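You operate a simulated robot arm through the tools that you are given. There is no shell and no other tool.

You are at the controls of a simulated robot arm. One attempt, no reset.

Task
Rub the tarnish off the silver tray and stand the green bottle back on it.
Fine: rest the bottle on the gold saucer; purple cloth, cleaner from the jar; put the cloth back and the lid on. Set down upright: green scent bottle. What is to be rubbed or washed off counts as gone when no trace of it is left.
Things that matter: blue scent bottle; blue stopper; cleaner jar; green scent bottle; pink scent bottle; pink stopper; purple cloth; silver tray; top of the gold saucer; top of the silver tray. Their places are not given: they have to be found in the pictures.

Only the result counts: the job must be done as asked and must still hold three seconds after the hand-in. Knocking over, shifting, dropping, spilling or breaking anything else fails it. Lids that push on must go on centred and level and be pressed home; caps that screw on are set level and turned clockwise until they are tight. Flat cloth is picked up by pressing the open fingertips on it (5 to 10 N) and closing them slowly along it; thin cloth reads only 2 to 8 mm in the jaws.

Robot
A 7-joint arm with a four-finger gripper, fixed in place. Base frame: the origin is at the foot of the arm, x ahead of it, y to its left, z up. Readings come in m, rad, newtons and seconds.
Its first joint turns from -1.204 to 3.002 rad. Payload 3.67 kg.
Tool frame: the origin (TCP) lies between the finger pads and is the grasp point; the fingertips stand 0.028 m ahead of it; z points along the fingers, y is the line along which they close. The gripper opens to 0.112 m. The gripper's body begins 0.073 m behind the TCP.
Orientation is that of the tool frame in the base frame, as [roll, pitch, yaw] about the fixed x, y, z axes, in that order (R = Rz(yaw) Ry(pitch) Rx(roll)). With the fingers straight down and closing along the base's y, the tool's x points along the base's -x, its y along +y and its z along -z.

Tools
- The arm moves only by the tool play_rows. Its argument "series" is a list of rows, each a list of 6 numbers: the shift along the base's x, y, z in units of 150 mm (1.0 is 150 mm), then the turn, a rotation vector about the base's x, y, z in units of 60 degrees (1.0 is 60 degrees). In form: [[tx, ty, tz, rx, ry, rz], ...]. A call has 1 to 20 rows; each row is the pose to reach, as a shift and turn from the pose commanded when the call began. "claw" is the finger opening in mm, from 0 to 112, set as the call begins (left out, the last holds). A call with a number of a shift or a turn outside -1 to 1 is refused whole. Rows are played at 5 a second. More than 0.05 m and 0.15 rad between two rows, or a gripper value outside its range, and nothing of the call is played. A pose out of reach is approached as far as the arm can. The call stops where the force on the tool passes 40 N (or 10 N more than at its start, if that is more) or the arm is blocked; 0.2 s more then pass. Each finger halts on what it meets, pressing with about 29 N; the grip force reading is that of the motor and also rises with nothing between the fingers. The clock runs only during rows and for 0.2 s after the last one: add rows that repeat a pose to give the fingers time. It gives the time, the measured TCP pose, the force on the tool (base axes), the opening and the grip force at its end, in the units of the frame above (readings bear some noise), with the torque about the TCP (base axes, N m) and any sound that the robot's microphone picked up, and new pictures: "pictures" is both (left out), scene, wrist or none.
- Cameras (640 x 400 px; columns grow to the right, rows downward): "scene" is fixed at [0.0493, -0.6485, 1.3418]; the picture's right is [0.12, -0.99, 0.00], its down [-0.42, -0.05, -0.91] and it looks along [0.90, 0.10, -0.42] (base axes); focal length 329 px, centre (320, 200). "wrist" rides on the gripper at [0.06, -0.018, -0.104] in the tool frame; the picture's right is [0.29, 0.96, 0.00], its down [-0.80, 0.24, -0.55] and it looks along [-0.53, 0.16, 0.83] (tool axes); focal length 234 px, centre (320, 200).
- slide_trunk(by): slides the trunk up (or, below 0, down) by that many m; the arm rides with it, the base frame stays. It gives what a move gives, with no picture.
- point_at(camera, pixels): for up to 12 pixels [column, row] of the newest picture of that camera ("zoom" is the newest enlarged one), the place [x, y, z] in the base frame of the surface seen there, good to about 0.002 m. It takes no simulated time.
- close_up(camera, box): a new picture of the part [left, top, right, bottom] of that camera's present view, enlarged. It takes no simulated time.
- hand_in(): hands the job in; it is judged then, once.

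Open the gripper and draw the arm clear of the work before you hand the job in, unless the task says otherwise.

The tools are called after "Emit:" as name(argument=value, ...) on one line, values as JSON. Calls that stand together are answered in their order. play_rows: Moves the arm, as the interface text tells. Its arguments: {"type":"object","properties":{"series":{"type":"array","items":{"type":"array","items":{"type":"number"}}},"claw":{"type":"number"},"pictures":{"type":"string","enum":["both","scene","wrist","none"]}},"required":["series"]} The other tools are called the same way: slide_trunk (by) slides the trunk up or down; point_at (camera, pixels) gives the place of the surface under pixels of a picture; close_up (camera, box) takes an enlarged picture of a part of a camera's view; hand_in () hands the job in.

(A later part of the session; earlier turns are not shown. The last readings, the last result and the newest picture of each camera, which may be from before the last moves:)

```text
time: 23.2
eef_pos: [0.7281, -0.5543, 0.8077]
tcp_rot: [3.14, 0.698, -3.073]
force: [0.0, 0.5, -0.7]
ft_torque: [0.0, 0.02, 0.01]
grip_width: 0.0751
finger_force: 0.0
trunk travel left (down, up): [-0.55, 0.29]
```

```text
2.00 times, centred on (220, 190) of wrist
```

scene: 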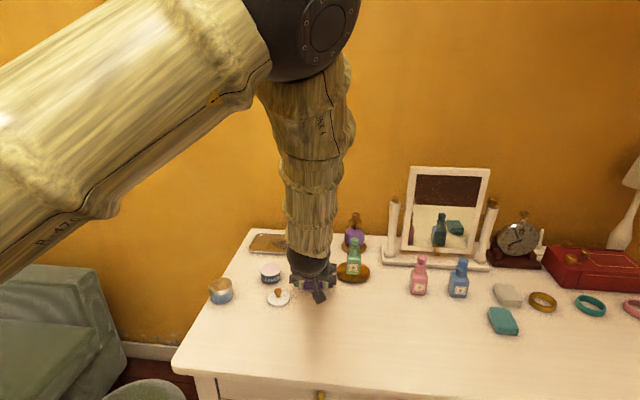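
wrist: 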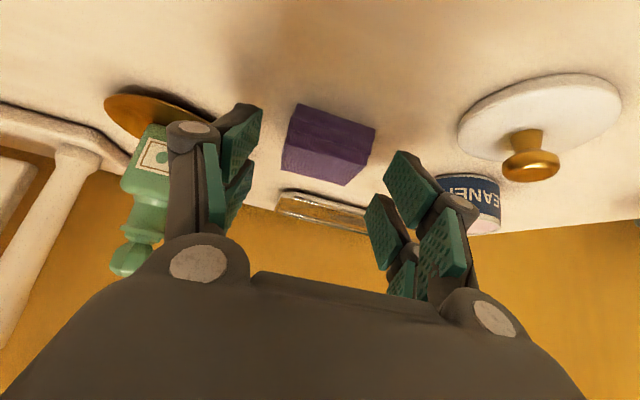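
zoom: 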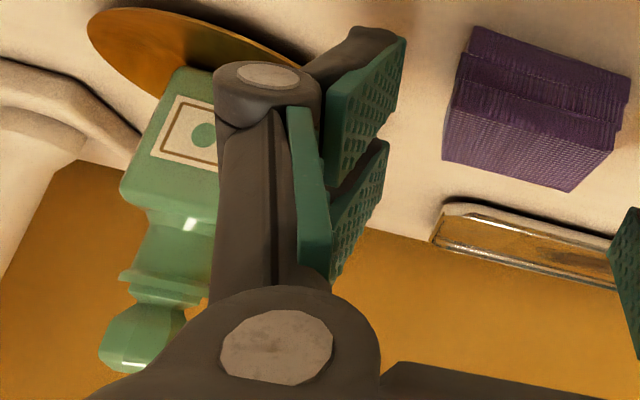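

Each side has two digits with pads. I probe pad points to convert them to tool coordinates.

Emit:
point_at(camera="wrist", pixels=[[399, 154], [434, 195], [417, 222], [385, 180], [409, 188], [377, 196.5], [400, 241], [383, 268], [366, 218], [383, 231]])

Emit:
point_at(camera="wrist", pixels=[[447, 212], [463, 262], [422, 248], [440, 240], [405, 265], [261, 110], [235, 180], [254, 140], [253, 165], [228, 210], [245, 190]])

```text
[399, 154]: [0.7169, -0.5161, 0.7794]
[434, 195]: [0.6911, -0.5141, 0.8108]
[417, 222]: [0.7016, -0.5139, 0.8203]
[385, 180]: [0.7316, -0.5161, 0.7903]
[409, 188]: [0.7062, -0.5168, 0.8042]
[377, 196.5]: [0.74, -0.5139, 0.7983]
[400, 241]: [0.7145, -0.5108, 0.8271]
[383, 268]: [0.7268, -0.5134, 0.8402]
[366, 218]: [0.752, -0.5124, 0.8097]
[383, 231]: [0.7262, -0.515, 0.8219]
```

```text
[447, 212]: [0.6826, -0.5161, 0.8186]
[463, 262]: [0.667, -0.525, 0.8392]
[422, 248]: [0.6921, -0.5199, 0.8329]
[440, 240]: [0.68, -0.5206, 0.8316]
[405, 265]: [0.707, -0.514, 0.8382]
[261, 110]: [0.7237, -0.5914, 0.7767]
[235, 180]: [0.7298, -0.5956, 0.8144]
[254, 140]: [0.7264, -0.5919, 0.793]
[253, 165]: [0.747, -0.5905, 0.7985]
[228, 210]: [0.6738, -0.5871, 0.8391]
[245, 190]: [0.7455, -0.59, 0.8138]
```

Pads span tool x from −0.021 to +0.026, so at 40° tilt only one corner of each finger would hold the cloth. A smaller tilt (25°) would grip it much better, so I raise and test whether 25° reaches the tray's far end.

Emit:
play_rows(series=[[0, 0, 0.2, 0, 0, 0], [0, 0, 0.4, 0, 0, 0], [0, 0, 0.55, -0.0044, 0.0623, 0], [0.1, 0.03, 0.65, -0.0087, 0.1247, 0], [0.3, 0.1, 0.65, -0.0131, 0.187, 0], [0.55, 0.2, 0.65, -0.0174, 0.2494, 0], [0.8, 0.3, 0.65, -0.0174, 0.2494, 0], [0.98, 0.4, 0.65, -0.0174, 0.2494, 0], [0.98, 0.4, 0.65, -0.0174, 0.2494, 0]])

```text
time: 25.2
eef_pos: [0.8741, -0.4944, 0.9054]
tcp_rot: [3.138, 0.436, -3.073]
force: [0.4, -0.3, -0.1]
ft_torque: [0.01, -0.01, -0.01]
grip_width: 0.0749
finger_force: 0.0
trunk travel left (down, up): [-0.55, 0.29]
```

scene: 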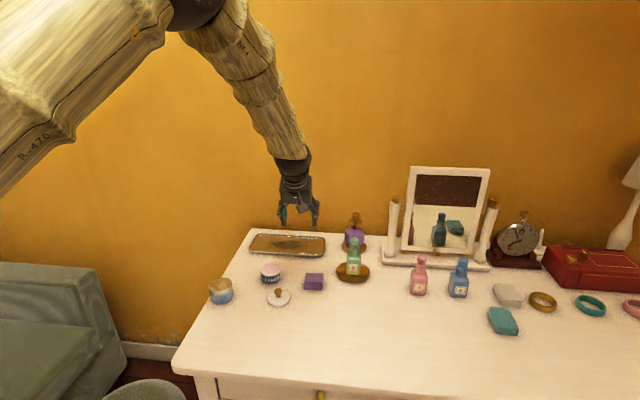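
wrist: 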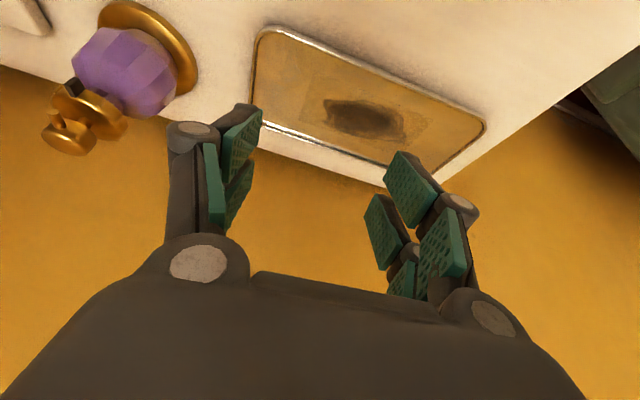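

The stain is visible at wrist (365,118). I continue the reach test out to (0.945, −0.485, 0.85) above the tray.

Emit:
play_rows(series=[[0.12, 0.01, -0.1, 0, 0, 0], [0.24, 0.02, -0.2, 0, 0, 0], [0.36, 0.03, -0.3, 0, 0, 0], [0.47, 0.06, -0.37, 0, 0, 0], [0.47, 0.06, -0.37, 0, 0, 0]])

Emit:
close_up(camera="wrist", box=[200, 0, 520, 200])

```text
time: 26.4
eef_pos: [0.945, -0.4842, 0.8496]
tcp_rot: [3.141, 0.436, -3.073]
force: [-0.7, 1.5, 0.6]
ft_torque: [0.01, -0.02, 0.01]
grip_width: 0.0749
finger_force: 0.0
trunk travel left (down, up): [-0.55, 0.29]
```

scene: 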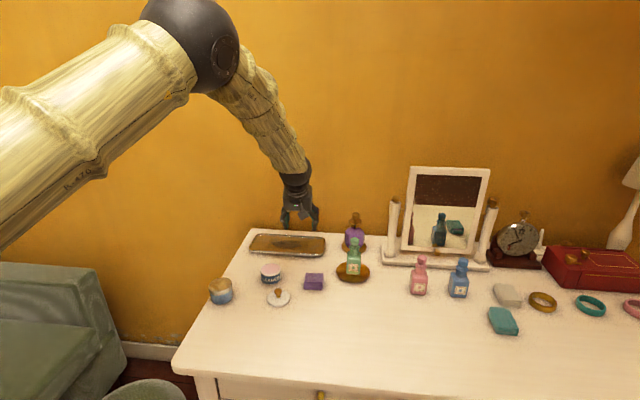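
wrist: 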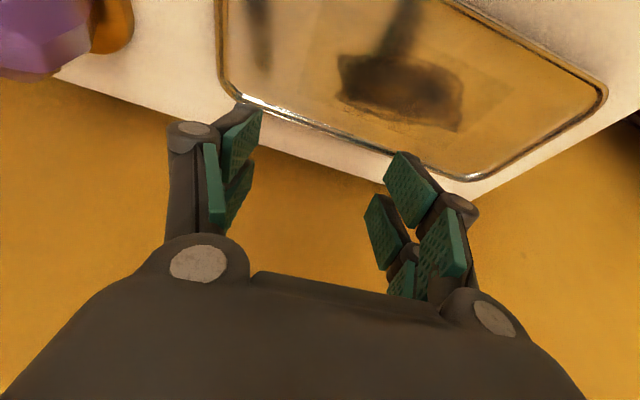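

```text
2.00 times, centred on (360, 100) of wrist
```

zoom: 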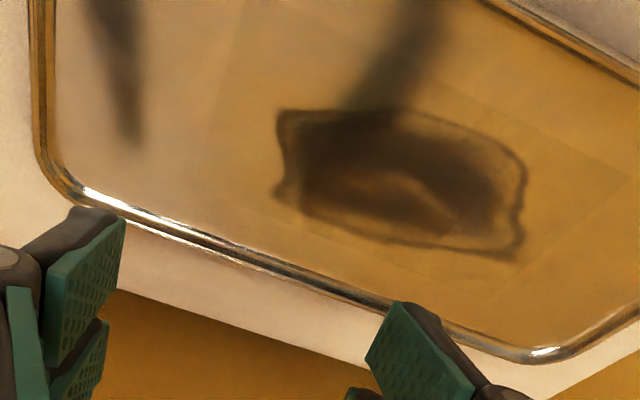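

Reach at 25° is fine (pose matched). I measure the stain's extents in this zoom.

Emit:
point_at(camera="zoom", pixels=[[283, 112], [300, 205], [280, 195], [520, 165], [520, 255], [430, 250], [390, 105], [460, 130], [400, 180], [225, 130], [470, 300], [630, 185]])

```text
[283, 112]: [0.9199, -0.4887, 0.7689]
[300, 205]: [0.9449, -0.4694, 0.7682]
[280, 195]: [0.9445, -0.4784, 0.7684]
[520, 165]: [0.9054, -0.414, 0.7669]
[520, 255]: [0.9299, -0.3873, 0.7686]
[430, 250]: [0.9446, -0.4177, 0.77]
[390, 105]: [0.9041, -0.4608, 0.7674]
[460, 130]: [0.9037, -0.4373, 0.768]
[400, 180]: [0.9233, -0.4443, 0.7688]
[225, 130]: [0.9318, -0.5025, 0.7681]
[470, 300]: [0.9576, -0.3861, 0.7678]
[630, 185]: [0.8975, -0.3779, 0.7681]
```

Stain spans x 0.903–0.947, y −0.49 to −0.387 (with a faint decal border out to about x 0.888–0.96, y −0.505 to −0.378). I go back to above the cloth keeping the 25° tilt.

Emit:
play_rows(series=[[-0.1, 0, 0.15, 0, 0, 0], [-0.3, -0.05, 0.3, 0, 0, 0], [-0.5, -0.12, 0.38, 0, 0, 0], [-0.72, -0.22, 0.38, 0, 0, 0], [-0.93, -0.333, 0.38, 0, 0, 0]], pictures="none")

Emit:
play_rows(series=[[-0.2, -0.06, 0, 0, 0, 0], [-0.44, -0.12, 0, 0, 0, 0], [-0.44, -0.12, -0.15, 0, 0, 0], [-0.44, -0.12, -0.3, 0, 0, 0], [-0.44, -0.12, -0.3, 0, 0, 0]])

Emit:
close_up(camera="wrist", box=[160, 0, 480, 200])

```text
time: 27.6
eef_pos: [0.8053, -0.5347, 0.9062]
tcp_rot: [3.139, 0.438, -3.074]
force: [-0.2, 0.1, 0.8]
ft_torque: [0.01, 0.03, -0.01]
grip_width: 0.0751
finger_force: 0.1
trunk travel left (down, up): [-0.55, 0.29]
```

```text
time: 28.8
eef_pos: [0.7387, -0.5543, 0.8618]
tcp_rot: [3.14, 0.435, -3.074]
force: [0.5, -0.5, 0.4]
ft_torque: [-0.03, -0.01, -0.01]
grip_width: 0.0749
finger_force: 0.0
trunk travel left (down, up): [-0.55, 0.29]
```

scene: 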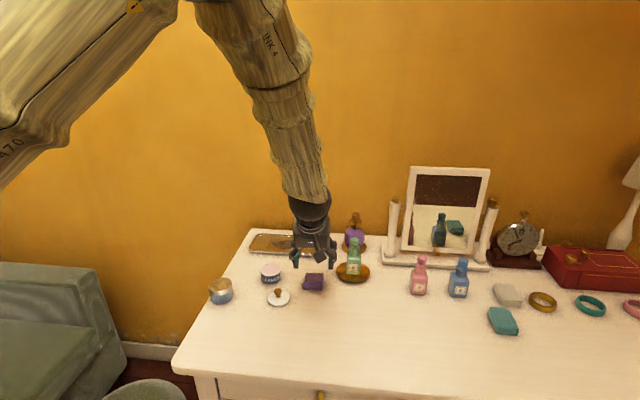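
wrist: 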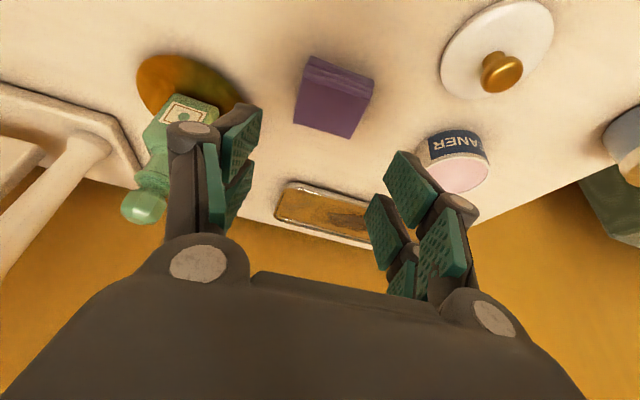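

```text
2.00 times, centred on (320, 100) of wrist
```

zoom: 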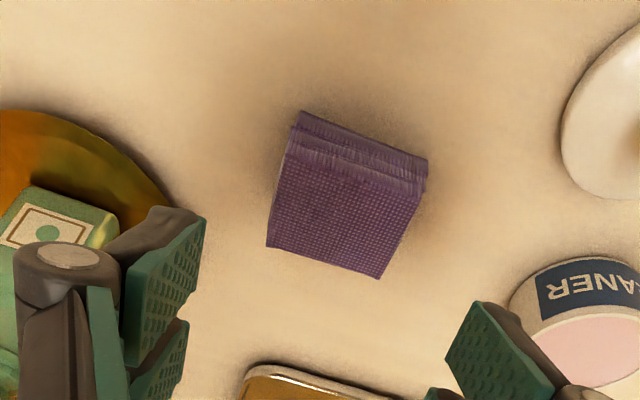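

I re-measure the cloth's top corners from this angle before descending.

Emit:
point_at(camera="zoom", pixels=[[290, 155], [415, 195], [378, 272], [270, 243], [335, 210], [300, 115], [425, 160], [282, 200], [397, 235], [325, 258], [345, 175]])

```text
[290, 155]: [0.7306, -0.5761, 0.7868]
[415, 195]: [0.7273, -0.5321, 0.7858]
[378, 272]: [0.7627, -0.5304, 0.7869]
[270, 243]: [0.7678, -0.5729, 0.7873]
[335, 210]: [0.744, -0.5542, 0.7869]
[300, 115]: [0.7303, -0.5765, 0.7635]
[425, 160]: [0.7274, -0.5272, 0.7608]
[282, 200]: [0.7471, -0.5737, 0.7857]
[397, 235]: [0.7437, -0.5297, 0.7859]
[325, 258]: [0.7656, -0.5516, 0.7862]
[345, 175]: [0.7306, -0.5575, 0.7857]
```

The cloth centre is (0.747, −0.553), matching my TCP. I descend to z≈0.802.

Emit:
play_rows(series=[[0, 0, -0.1, 0, 0, 0], [0, 0, -0.2, 0, 0, 0], [0, 0, -0.3, 0, 0, 0], [0, 0, -0.36, 0, 0, 0], [0, 0, -0.387, 0, 0, 0], [0, 0, -0.387, 0, 0, 0]])

Emit:
close_up(camera="wrist", box=[160, 0, 480, 200])

```text
time: 30.2
eef_pos: [0.7379, -0.5528, 0.8035]
tcp_rot: [3.139, 0.438, -3.073]
force: [-0.2, -1.3, 0.2]
ft_torque: [0.0, 0.01, 0.0]
grip_width: 0.0749
finger_force: 0.1
trunk travel left (down, up): [-0.55, 0.29]
```

scene: 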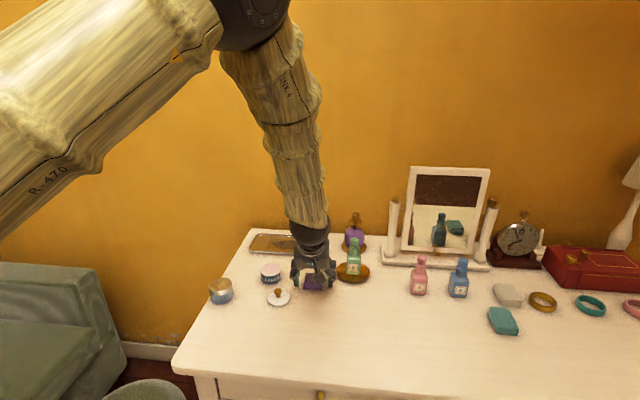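
wrist: 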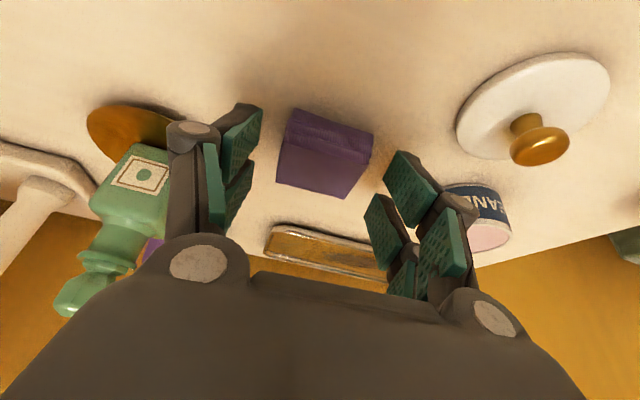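

```text
2.00 times, centred on (320, 100) of wrist
```

zoom: 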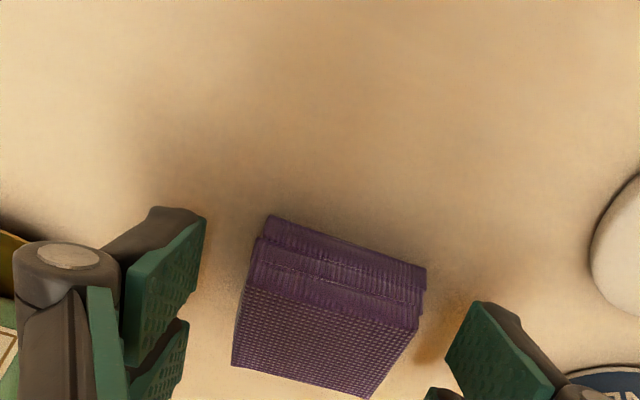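

The cloth sits evenly between the pads. I close slowly in steps onto it.

Emit:
play_rows(series=[[0, 0, 0, 0, 0, 0], [0, 0, 0, 0, 0, 0]], claw=50, pictures="none")

Emit:
play_rows(series=[[0, 0, 0, 0, 0, 0], [0, 0, 0, 0, 0, 0], [0, 0, 0, 0, 0, 0]], claw=30)

Emit:
close_up(camera="wrist", box=[160, 0, 480, 200])

```text
time: 30.8
eef_pos: [0.7382, -0.553, 0.8044]
tcp_rot: [3.139, 0.436, -3.075]
force: [-0.9, 0.2, 1.0]
ft_torque: [0.01, -0.01, 0.02]
grip_width: 0.0513
finger_force: 29.2
trunk travel left (down, up): [-0.55, 0.29]
```

```text
time: 31.6
eef_pos: [0.7386, -0.5532, 0.8026]
tcp_rot: [3.139, 0.436, -3.074]
force: [0.8, 0.0, -0.2]
ft_torque: [0.03, 0.0, 0.0]
grip_width: 0.0511
finger_force: 29.2
trunk travel left (down, up): [-0.55, 0.29]
```

scene: 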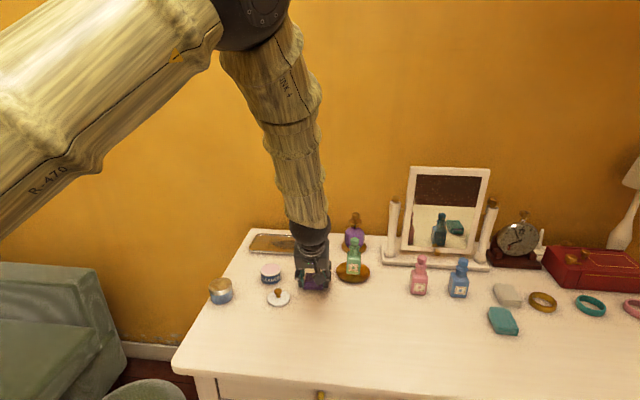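
wrist: 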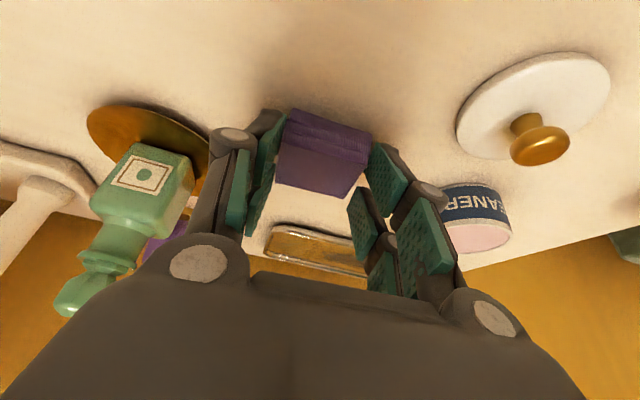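

```text
2.00 times, centred on (320, 100) of wrist
```

zoom: 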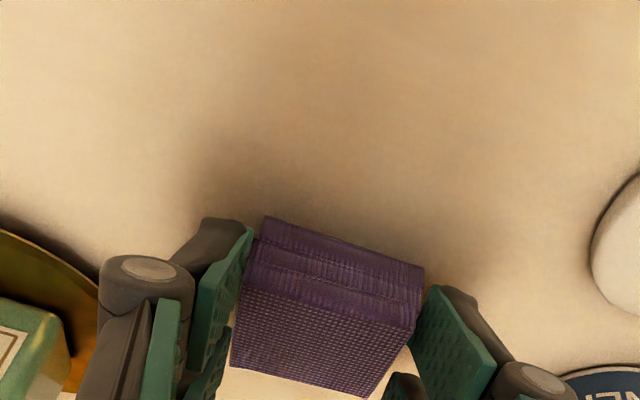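

Grip width is 51 mm with 29 N: the cloth block is held. I lift it 80 mm and check it came along.

Emit:
play_rows(series=[[0, 0, 0.05, 0, 0, 0], [0, 0, 0.15, 0, 0, 0], [0, 0, 0.35, 0, 0, 0], [0, 0, 0.533, 0, 0, 0], [0, 0, 0.533, 0, 0, 0]])

Emit:
close_up(camera="scene", box=[250, 225, 378, 305])

Emit:
close_up(camera="wrist", box=[320, 100, 560, 250])

```text
time: 32.8
eef_pos: [0.7399, -0.554, 0.8818]
tcp_rot: [3.141, 0.437, -3.073]
force: [-0.4, -0.1, -1.1]
ft_torque: [0.01, 0.01, 0.03]
grip_width: 0.0514
finger_force: 28.8
trunk travel left (down, up): [-0.55, 0.29]
```

scene: 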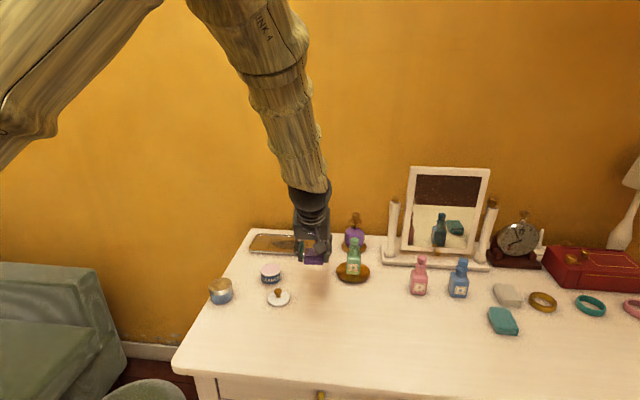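
wrist: 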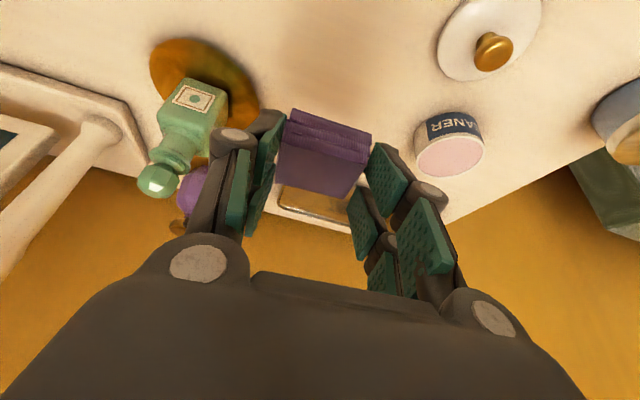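

```text
5.00 times, centred on (314, 265) of scene
```

zoom: 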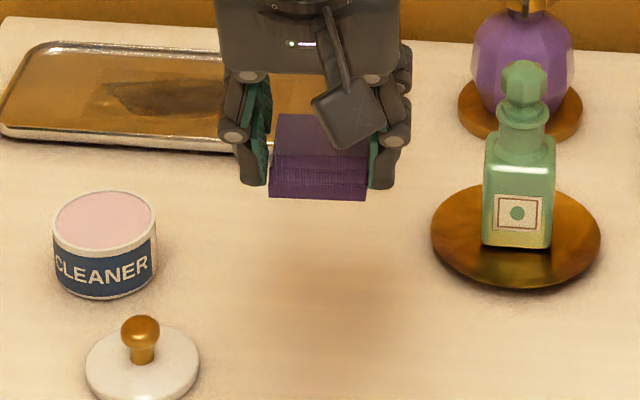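

```text
2.67 times, centred on (440, 175) of wrist
```

zoom: 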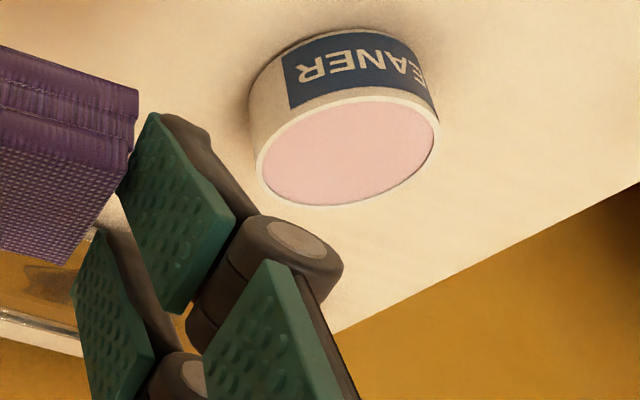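

The cloth is held level with its lower part free. I probe the jar's rim and paste in this zoom.

Emit:
point_at(camera="zoom", pixels=[[350, 150], [262, 165], [434, 130], [350, 100], [340, 205], [270, 170], [425, 135], [350, 92], [340, 196], [300, 150], [400, 150], [258, 150]])

```text
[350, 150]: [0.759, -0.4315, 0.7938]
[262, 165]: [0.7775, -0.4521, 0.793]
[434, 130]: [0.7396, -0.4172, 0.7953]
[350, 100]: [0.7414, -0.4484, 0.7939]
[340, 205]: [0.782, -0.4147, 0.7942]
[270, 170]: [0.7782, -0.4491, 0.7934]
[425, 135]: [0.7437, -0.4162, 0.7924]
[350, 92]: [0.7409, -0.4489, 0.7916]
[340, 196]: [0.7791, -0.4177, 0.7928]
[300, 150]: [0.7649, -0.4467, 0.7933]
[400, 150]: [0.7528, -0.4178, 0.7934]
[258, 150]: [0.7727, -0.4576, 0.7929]
```

Rim and paste are level at z≈0.792, centre (0.760, −0.433). I move the cloth over the jar and descend to a few mm above the paste.

Emit:
play_rows(series=[[0.02, 0.2, 0, 0, 0, 0], [0.04, 0.4, 0, 0, 0, 0], [0.06, 0.6, 0, 0, 0, 0], [0.083, 0.797, 0, 0, 0, 0], [0.083, 0.797, 0, 0, 0, 0], [0.083, 0.797, -0.15, 0, 0, 0], [0.083, 0.797, -0.25, 0, 0, 0], [0.083, 0.797, -0.28, 0, 0, 0], [0.083, 0.797, -0.28, 0, 0, 0]])

Emit:
close_up(camera="scene", box=[220, 235, 348, 315])

Emit:
close_up(camera="wrist", box=[220, 50, 420, 230])

```text
time: 34.8
eef_pos: [0.7525, -0.4343, 0.8409]
tcp_rot: [3.14, 0.437, -3.074]
force: [-0.3, -0.2, -1.2]
ft_torque: [-0.01, -0.03, -0.03]
grip_width: 0.0511
finger_force: 29.0
trunk travel left (down, up): [-0.55, 0.29]
```

scene: 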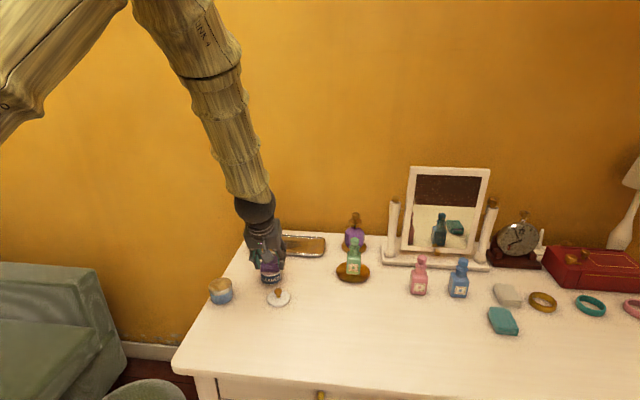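
wrist: 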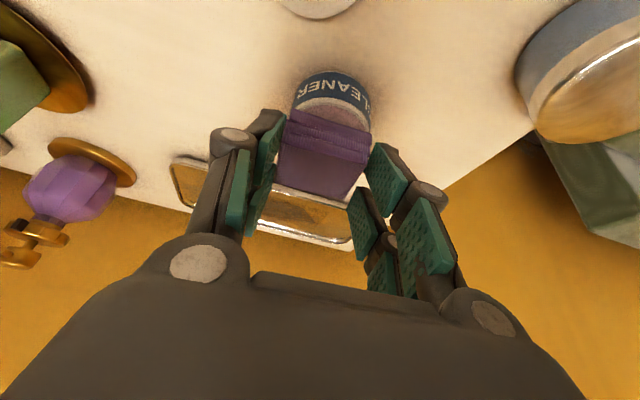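

```text
5.00 times, centred on (284, 275) of scene
```

zoom: 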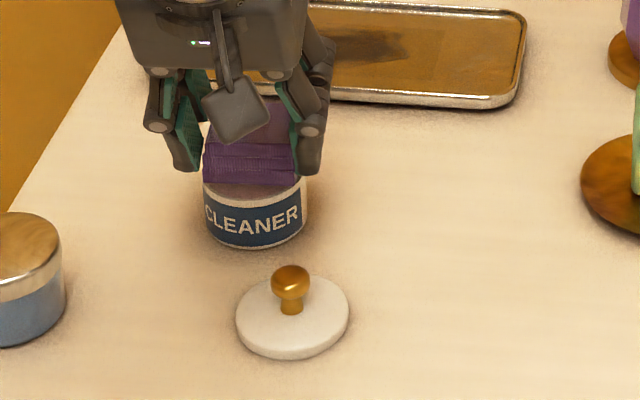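

```text
2.22 times, centred on (320, 140) of wrist
```

zoom: 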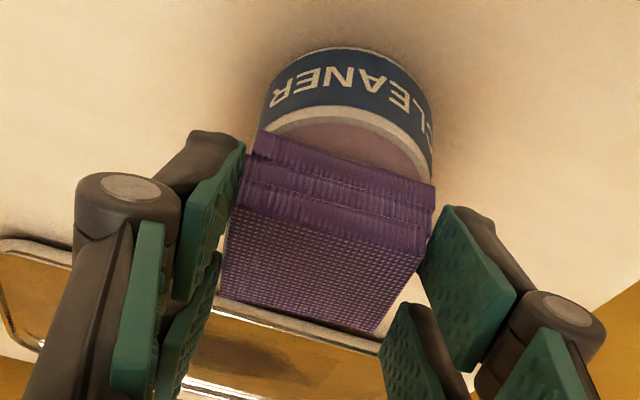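

The cloth hovers just above the jar. I creep down in ~1 mm rows towards contact.

Emit:
play_rows(series=[[0, 0, -0.01, 0, 0, 0], [0, 0, -0.02, 0, 0, 0], [0, 0, -0.027, 0, 0, 0], [0, 0, -0.033, 0, 0, 0], [0, 0, -0.033, 0, 0, 0]], pictures="none")

```text
time: 36.0
eef_pos: [0.7511, -0.4333, 0.8364]
tcp_rot: [3.139, 0.437, -3.073]
force: [-0.5, -0.1, 3.6]
ft_torque: [0.09, 0.0, 0.05]
grip_width: 0.051
finger_force: 28.6
trunk travel left (down, up): [-0.55, 0.29]
```

Contact with ~5 N on the paste. I press slightly more (0.5 mm), hold, and look.

Emit:
play_rows(series=[[0, 0, -0.004, 0, 0, 0], [0, 0, -0.004, 0, 0, 0], [0, 0, -0.004, 0, 0, 0]])

Emit:
close_up(camera="wrist", box=[220, 50, 420, 230])

```text
time: 36.8
eef_pos: [0.7519, -0.4343, 0.8359]
tcp_rot: [3.14, 0.44, -3.073]
force: [-1.2, -0.9, 6.9]
ft_torque: [0.02, -0.03, -0.05]
grip_width: 0.0511
finger_force: 29.1
trunk travel left (down, up): [-0.55, 0.29]
```

scene: 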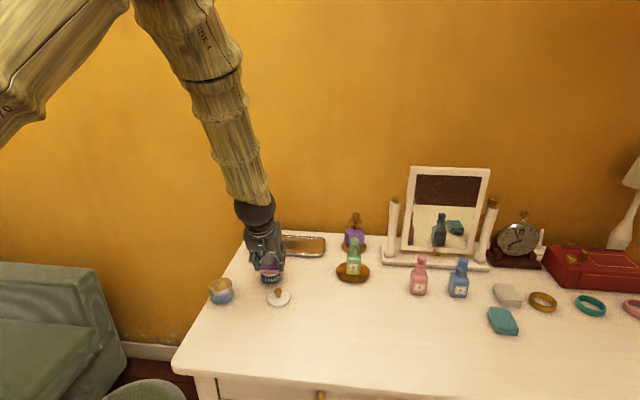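
wrist: 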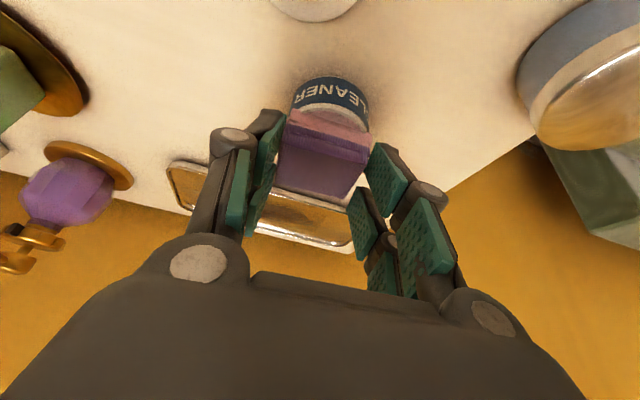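

```text
2.22 times, centred on (320, 140) of wrist
```

zoom: 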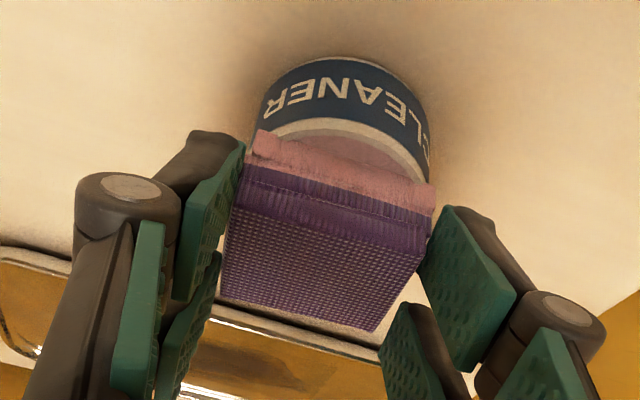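

The cloth's bottom layer has turned pink – loaded with cleaner. I lift straight up and carry it to above the stain.

Emit:
play_rows(series=[[0, 0, 0.05, 0, 0, 0], [0, 0, 0.15, 0, 0, 0], [0, 0, 0.3, 0, 0, 0], [0.05, 0, 0.38, 0, 0, 0], [0.25, -0.01, 0.38, 0, 0, 0], [0.5, -0.02, 0.38, 0, 0, 0], [0.75, -0.03, 0.33, 0, 0, 0], [0.967, -0.047, 0.2, 0, 0, 0], [0.967, -0.047, 0.1, 0, 0, 0], [0.967, -0.047, 0, 0, 0, 0], [0.967, -0.047, 0, 0, 0, 0]])

Emit:
close_up(camera="scene", box=[220, 220, 348, 310])

Emit:
close_up(camera="wrist", box=[200, 20, 440, 230])

```text
time: 39.2
eef_pos: [0.8973, -0.442, 0.8371]
tcp_rot: [3.141, 0.437, -3.074]
force: [0.0, -0.5, 0.2]
ft_torque: [-0.04, -0.04, -0.03]
grip_width: 0.051
finger_force: 28.7
trunk travel left (down, up): [-0.55, 0.29]
```

scene: 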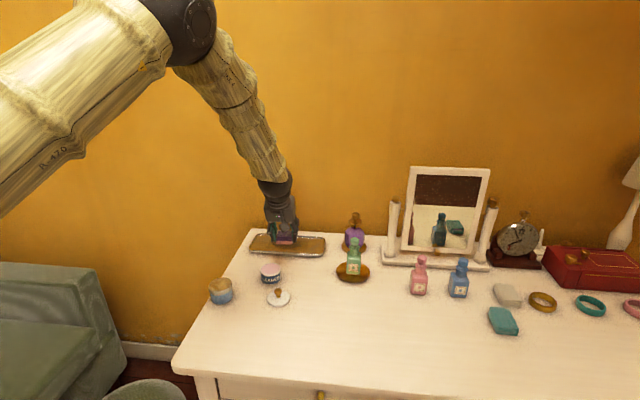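
wrist: 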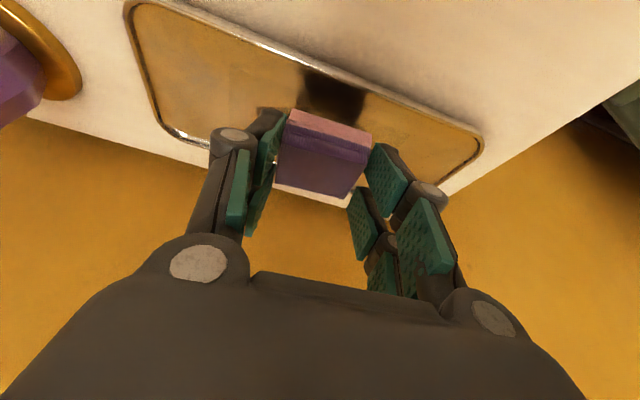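

```text
4.44 times, centred on (284, 265) of scene
```

zoom: 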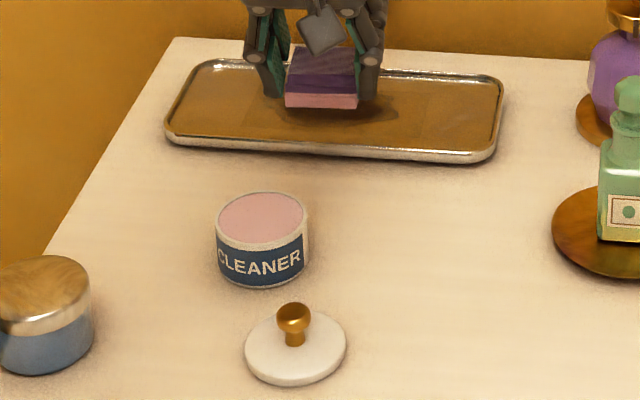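

```text
1.90 times, centred on (320, 125) of wrist
```

zoom: 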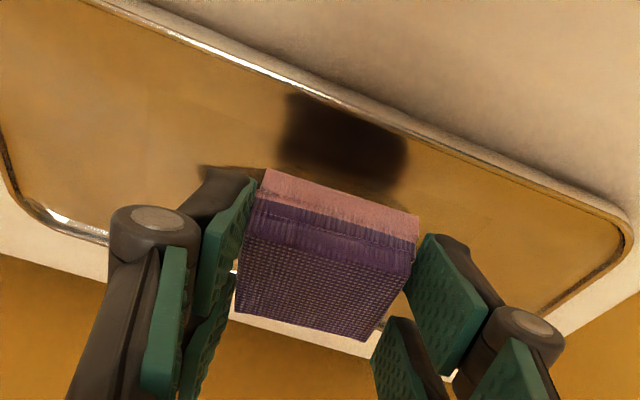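

Cloth is 25 mm above the tray over the stain. I descend to just above the surface and then creep to contact.

Emit:
play_rows(series=[[0, 0, -0.08, 0, 0, 0], [0, 0, -0.13, 0, 0, 0], [0, 0, -0.147, 0, 0, 0], [0, 0, -0.153, 0, 0, 0], [0, 0, -0.16, 0, 0, 0], [0, 0, -0.16, 0, 0, 0]], pictures="none")

```text
time: 40.6
eef_pos: [0.897, -0.4415, 0.8121]
tcp_rot: [3.139, 0.435, -3.075]
force: [-0.4, 0.5, 0.2]
ft_torque: [0.02, 0.02, -0.01]
grip_width: 0.0511
finger_force: 28.7
trunk travel left (down, up): [-0.55, 0.29]
```

No contact yet at 0.811; I creep further by 1.5 mm.

Emit:
play_rows(series=[[0, 0, -0.005, 0, 0, 0], [0, 0, -0.01, 0, 0, 0], [0, 0, -0.01, 0, 0, 0]], pictures="none")

```text
time: 41.4
eef_pos: [0.8957, -0.4404, 0.8111]
tcp_rot: [3.139, 0.438, -3.072]
force: [1.2, -2.5, 6.3]
ft_torque: [0.05, -0.11, -0.08]
grip_width: 0.051
finger_force: 28.8
trunk travel left (down, up): [-0.55, 0.29]
```

Contact at about 6–7 N. I start with a short rubbing stroke in +y and back to check forces and that the tray stays put.

Emit:
play_rows(series=[[0.02, 0.03, 0, 0, 0, 0], [0.02, 0.1, 0, 0, 0, 0], [0.02, 0.18, 0, 0, 0, 0], [0.02, 0.25, 0, 0, 0, 0], [0.02, 0.17, 0, 0, 0, 0], [0.02, 0.08, 0, 0, 0, 0]])

Emit:
close_up(camera="scene", box=[240, 220, 336, 270])

```text
time: 42.8
eef_pos: [0.8998, -0.4287, 0.8121]
tcp_rot: [3.138, 0.436, -3.071]
force: [0.7, 3.7, 7.8]
ft_torque: [0.18, -0.07, 0.04]
grip_width: 0.0509
finger_force: 29.3
trunk travel left (down, up): [-0.55, 0.29]
```

scene: 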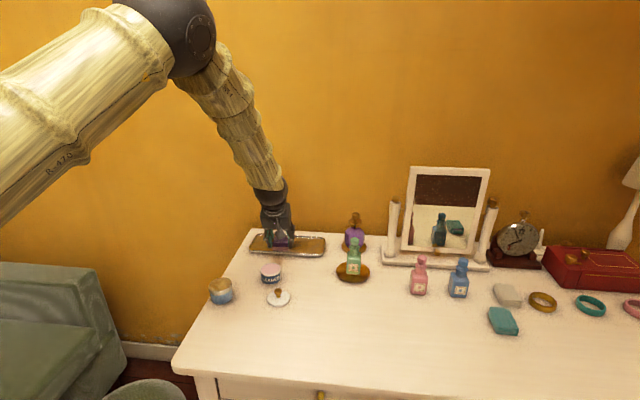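
wrist: 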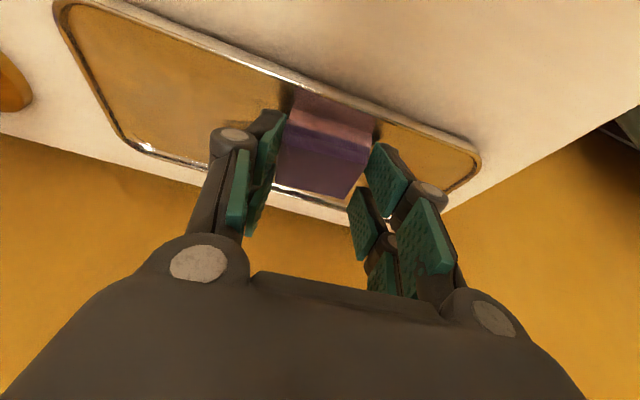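

```text
6.67 times, centred on (288, 245) of scene
```

zoom: 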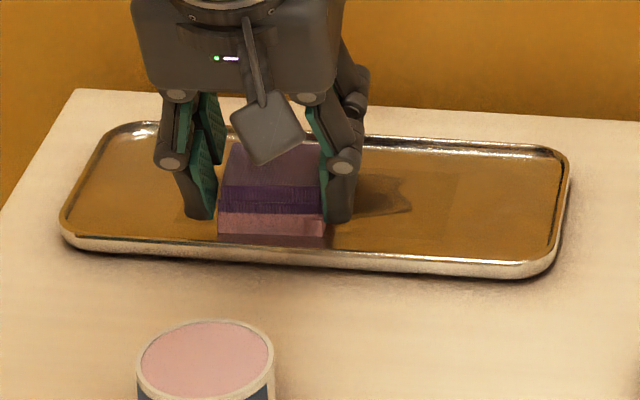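

Forces are mild and the tray has not moved. I continue with a serpentine covering the stain's full y range at increasing x.

Emit:
play_rows(series=[[0, -0.09, 0, 0, 0, 0], [0, -0.18, 0, 0, 0, 0], [0, -0.27, 0, 0, 0, 0], [0, -0.36, 0, 0, 0, 0], [0.04, -0.36, 0, 0, 0, 0], [0.04, -0.27, 0, 0, 0, 0], [0.04, -0.18, 0, 0, 0, 0], [0.04, -0.09, 0, 0, 0, 0], [0.04, 0, 0, 0, 0, 0], [0.04, 0.09, 0, 0, 0, 0], [0.04, 0.18, 0, 0, 0, 0], [0.12, 0.18, 0, 0, 0, 0], [0.12, 0.09, 0, 0, 0, 0], [0.12, 0, 0, 0, 0, 0], [0.12, -0.09, 0, 0, 0, 0], [0.12, -0.18, 0, 0, 0, 0], [0.12, -0.27, 0, 0, 0, 0], [0.12, -0.36, 0, 0, 0, 0]])

Emit:
close_up(camera="scene", box=[240, 220, 336, 270])

```text
time: 46.6
eef_pos: [0.918, -0.4834, 0.8104]
tcp_rot: [3.14, 0.437, -3.074]
force: [0.4, 2.4, 9.4]
ft_torque: [0.09, -0.07, 0.04]
grip_width: 0.0509
finger_force: 29.4
trunk travel left (down, up): [-0.55, 0.29]
```

scene: 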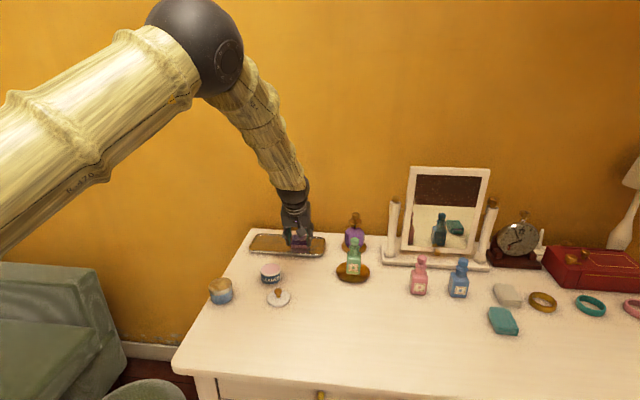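
wrist: 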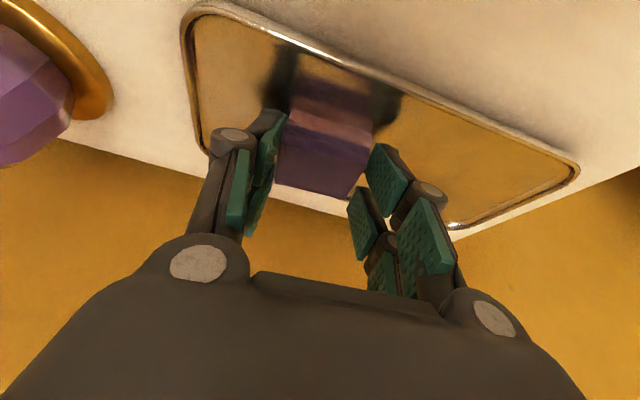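

```text
6.67 times, centred on (288, 245) of scene
```

zoom: 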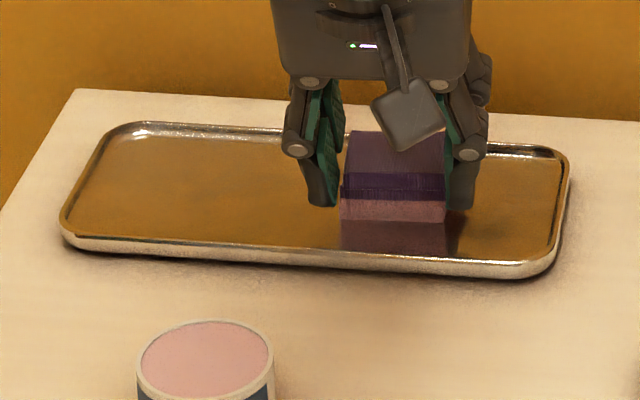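

The left part looks clean already. I continue the serpentine toward the far side of the tray (x up to cloth centre ≈0.942).

Emit:
play_rows(series=[[0.06, 0, 0, 0, 0, 0], [0.06, 0.09, 0, 0, 0, 0], [0.06, 0.18, 0, 0, 0, 0], [0.06, 0.27, 0, 0, 0, 0], [0.06, 0.36, 0, 0, 0, 0], [0.06, 0.45, 0, 0, 0, 0], [0.06, 0.54, 0, 0, 0, 0], [0.11, 0.54, 0, 0, 0, 0], [0.11, 0.45, 0, 0, 0, 0], [0.11, 0.36, 0, 0, 0, 0], [0.11, 0.27, 0, 0, 0, 0], [0.11, 0.18, 0, 0, 0, 0], [0.11, 0.09, 0, 0, 0, 0], [0.11, 0, 0, 0, 0, 0], [0.03, 0, 0, 0, 0, 0], [-0.05, 0, 0, 0, 0, 0], [-0.12, 0, 0, 0, 0, 0]])

Emit:
close_up(camera="scene", box=[240, 220, 336, 270])

Emit:
close_up(camera="wrist", box=[160, 0, 600, 250])

```text
time: 50.2
eef_pos: [0.9, -0.4822, 0.8111]
tcp_rot: [3.139, 0.436, -3.074]
force: [-0.3, -0.6, 5.8]
ft_torque: [0.01, 0.01, 0.03]
grip_width: 0.0512
finger_force: 29.2
trunk travel left (down, up): [-0.55, 0.29]
```

scene: 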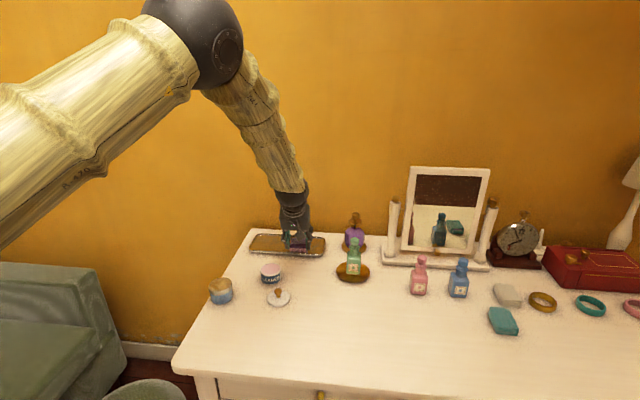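
wrist: 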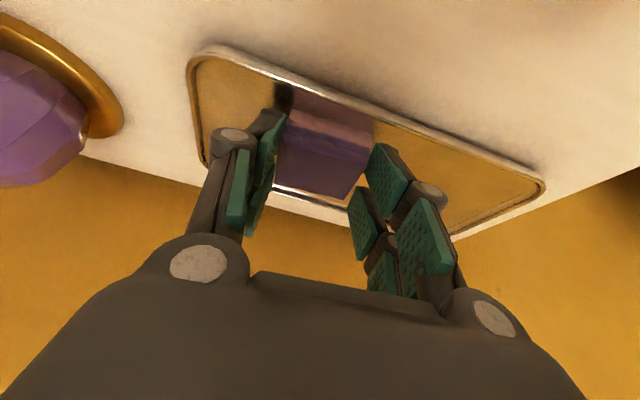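

```text
6.67 times, centred on (288, 245) of scene
```

zoom: 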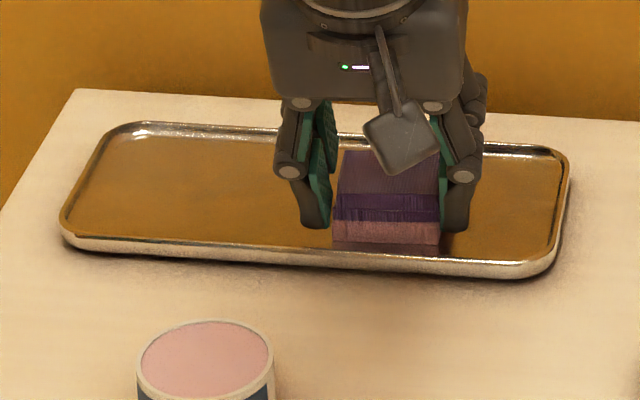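

```text
1.45 times, centred on (380, 125) of wrist
```

zoom: 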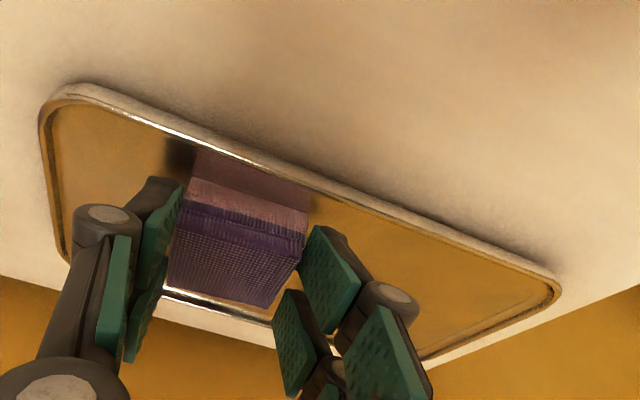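

The tray already looks clean. I add a second cross-wise pass (strokes along x) over the whole stain area to be sure.

Emit:
play_rows(series=[[0.115, 0, 0, 0, 0, 0], [0.23, 0, 0, 0, 0, 0], [0.23, 0.11, 0, 0, 0, 0], [0.115, 0.11, 0, 0, 0, 0], [0, 0.11, 0, 0, 0, 0], [0, 0.22, 0, 0, 0, 0], [0.115, 0.22, 0, 0, 0, 0], [0.23, 0.22, 0, 0, 0, 0], [0.23, 0.33, 0, 0, 0, 0], [0.115, 0.33, 0, 0, 0, 0], [0, 0.33, 0, 0, 0, 0], [0, 0.44, 0, 0, 0, 0], [0.115, 0.44, 0, 0, 0, 0], [0.23, 0.44, 0, 0, 0, 0], [0.23, 0.54, 0, 0, 0, 0], [0.115, 0.54, 0, 0, 0, 0], [0, 0.54, 0, 0, 0, 0]], pictures="none")

Emit:
play_rows(series=[[0, 0, 0.05, 0, 0, 0], [-0.1, -0.05, 0.2, 0, 0, 0], [-0.3, -0.1, 0.4, 0, 0, 0], [-0.55, -0.15, 0.6, 0, 0, 0], [-0.8, -0.2, 0.7, 0, 0, 0], [-0.8, -0.2, 0.7, 0, 0, 0]])

Emit:
close_up(camera="scene", box=[240, 220, 336, 270])

Emit:
close_up(camera="wrist", box=[200, 50, 520, 250])

```text
time: 53.8
eef_pos: [0.8984, -0.4, 0.8108]
tcp_rot: [3.141, 0.437, -3.073]
force: [-1.0, 0.1, 1.2]
ft_torque: [-0.01, -0.05, 0.01]
grip_width: 0.0513
finger_force: 28.8
trunk travel left (down, up): [-0.55, 0.29]
```

```text
time: 55.2
eef_pos: [0.778, -0.4304, 0.9146]
tcp_rot: [3.14, 0.435, -3.073]
force: [-0.6, 0.3, 0.2]
ft_torque: [0.0, 0.02, -0.01]
grip_width: 0.0509
finger_force: 28.8
trunk travel left (down, up): [-0.55, 0.29]
```

scene: 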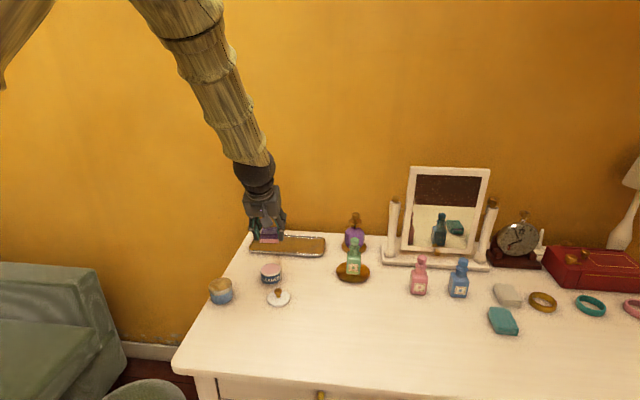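
wrist: 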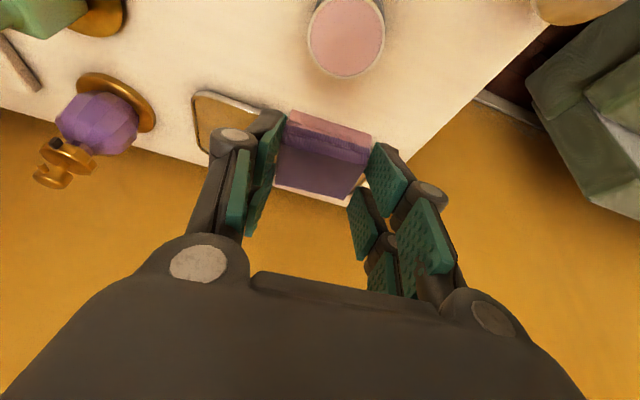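

```text
6.67 times, centred on (288, 245) of scene
```

zoom: 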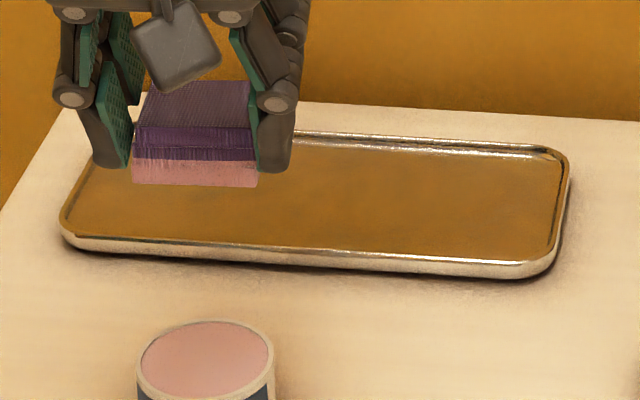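

```text
2.00 times, centred on (360, 150) of wrist
```

zoom: 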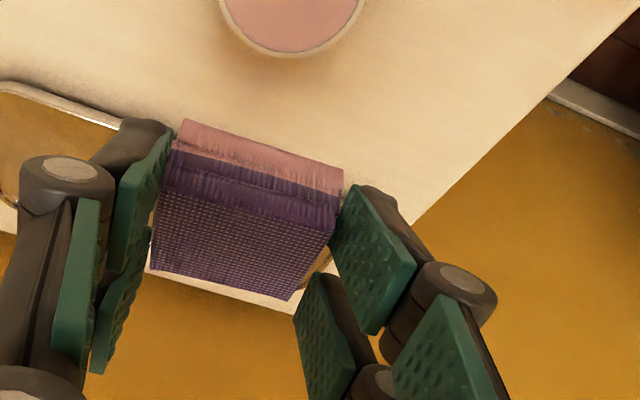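

The visible tray looks clean, but I want an unobstructed view: I move the gripper back and to the side.

Emit:
play_rows(series=[[-0.15, 0.1, 0.1, 0, 0, 0], [-0.35, 0.2, 0.25, 0, 0, 0], [-0.55, 0.3, 0.4, 0, 0, 0], [-0.75, 0.4, 0.55, 0, 0, 0], [-0.75, 0.4, 0.55, 0, 0, 0]])

Emit:
close_up(camera="scene", box=[240, 220, 336, 270])

Emit:
close_up(camera="wrist", box=[100, 50, 420, 250])

```text
time: 56.4
eef_pos: [0.6667, -0.373, 0.9972]
tcp_rot: [3.141, 0.435, -3.071]
force: [-0.5, 0.2, -1.0]
ft_torque: [-0.02, 0.01, 0.0]
grip_width: 0.0511
finger_force: 29.3
trunk travel left (down, up): [-0.55, 0.29]
```

scene: 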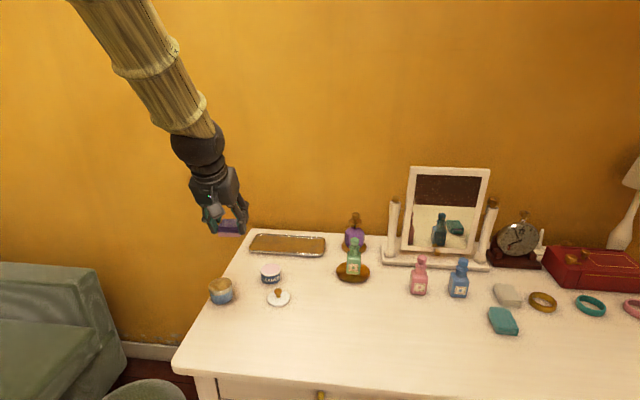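
wrist: 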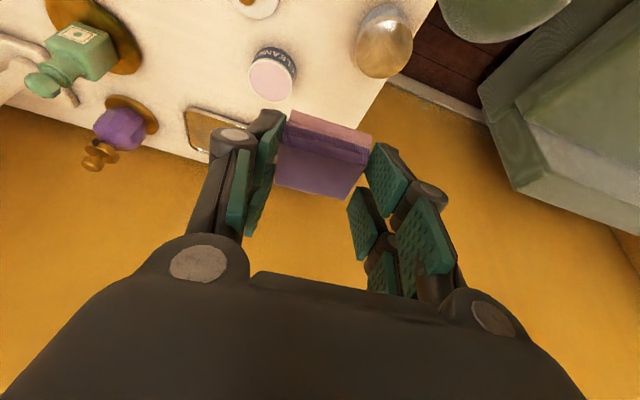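

```text
6.67 times, centred on (288, 245) of scene
```

zoom: 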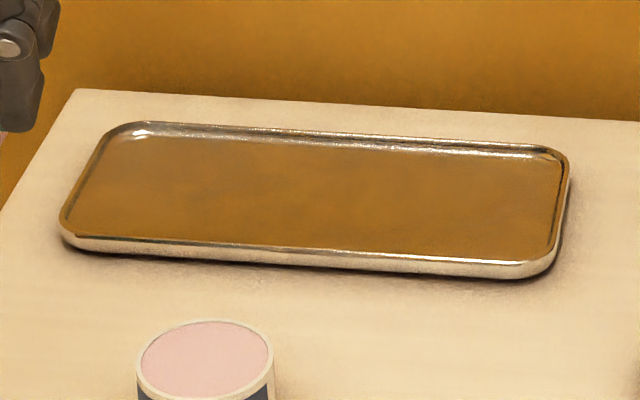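

```text
2.00 times, centred on (260, 150) of wrist
```

zoom: 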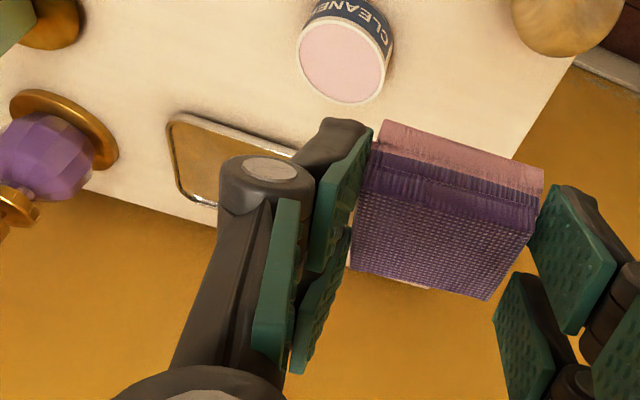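

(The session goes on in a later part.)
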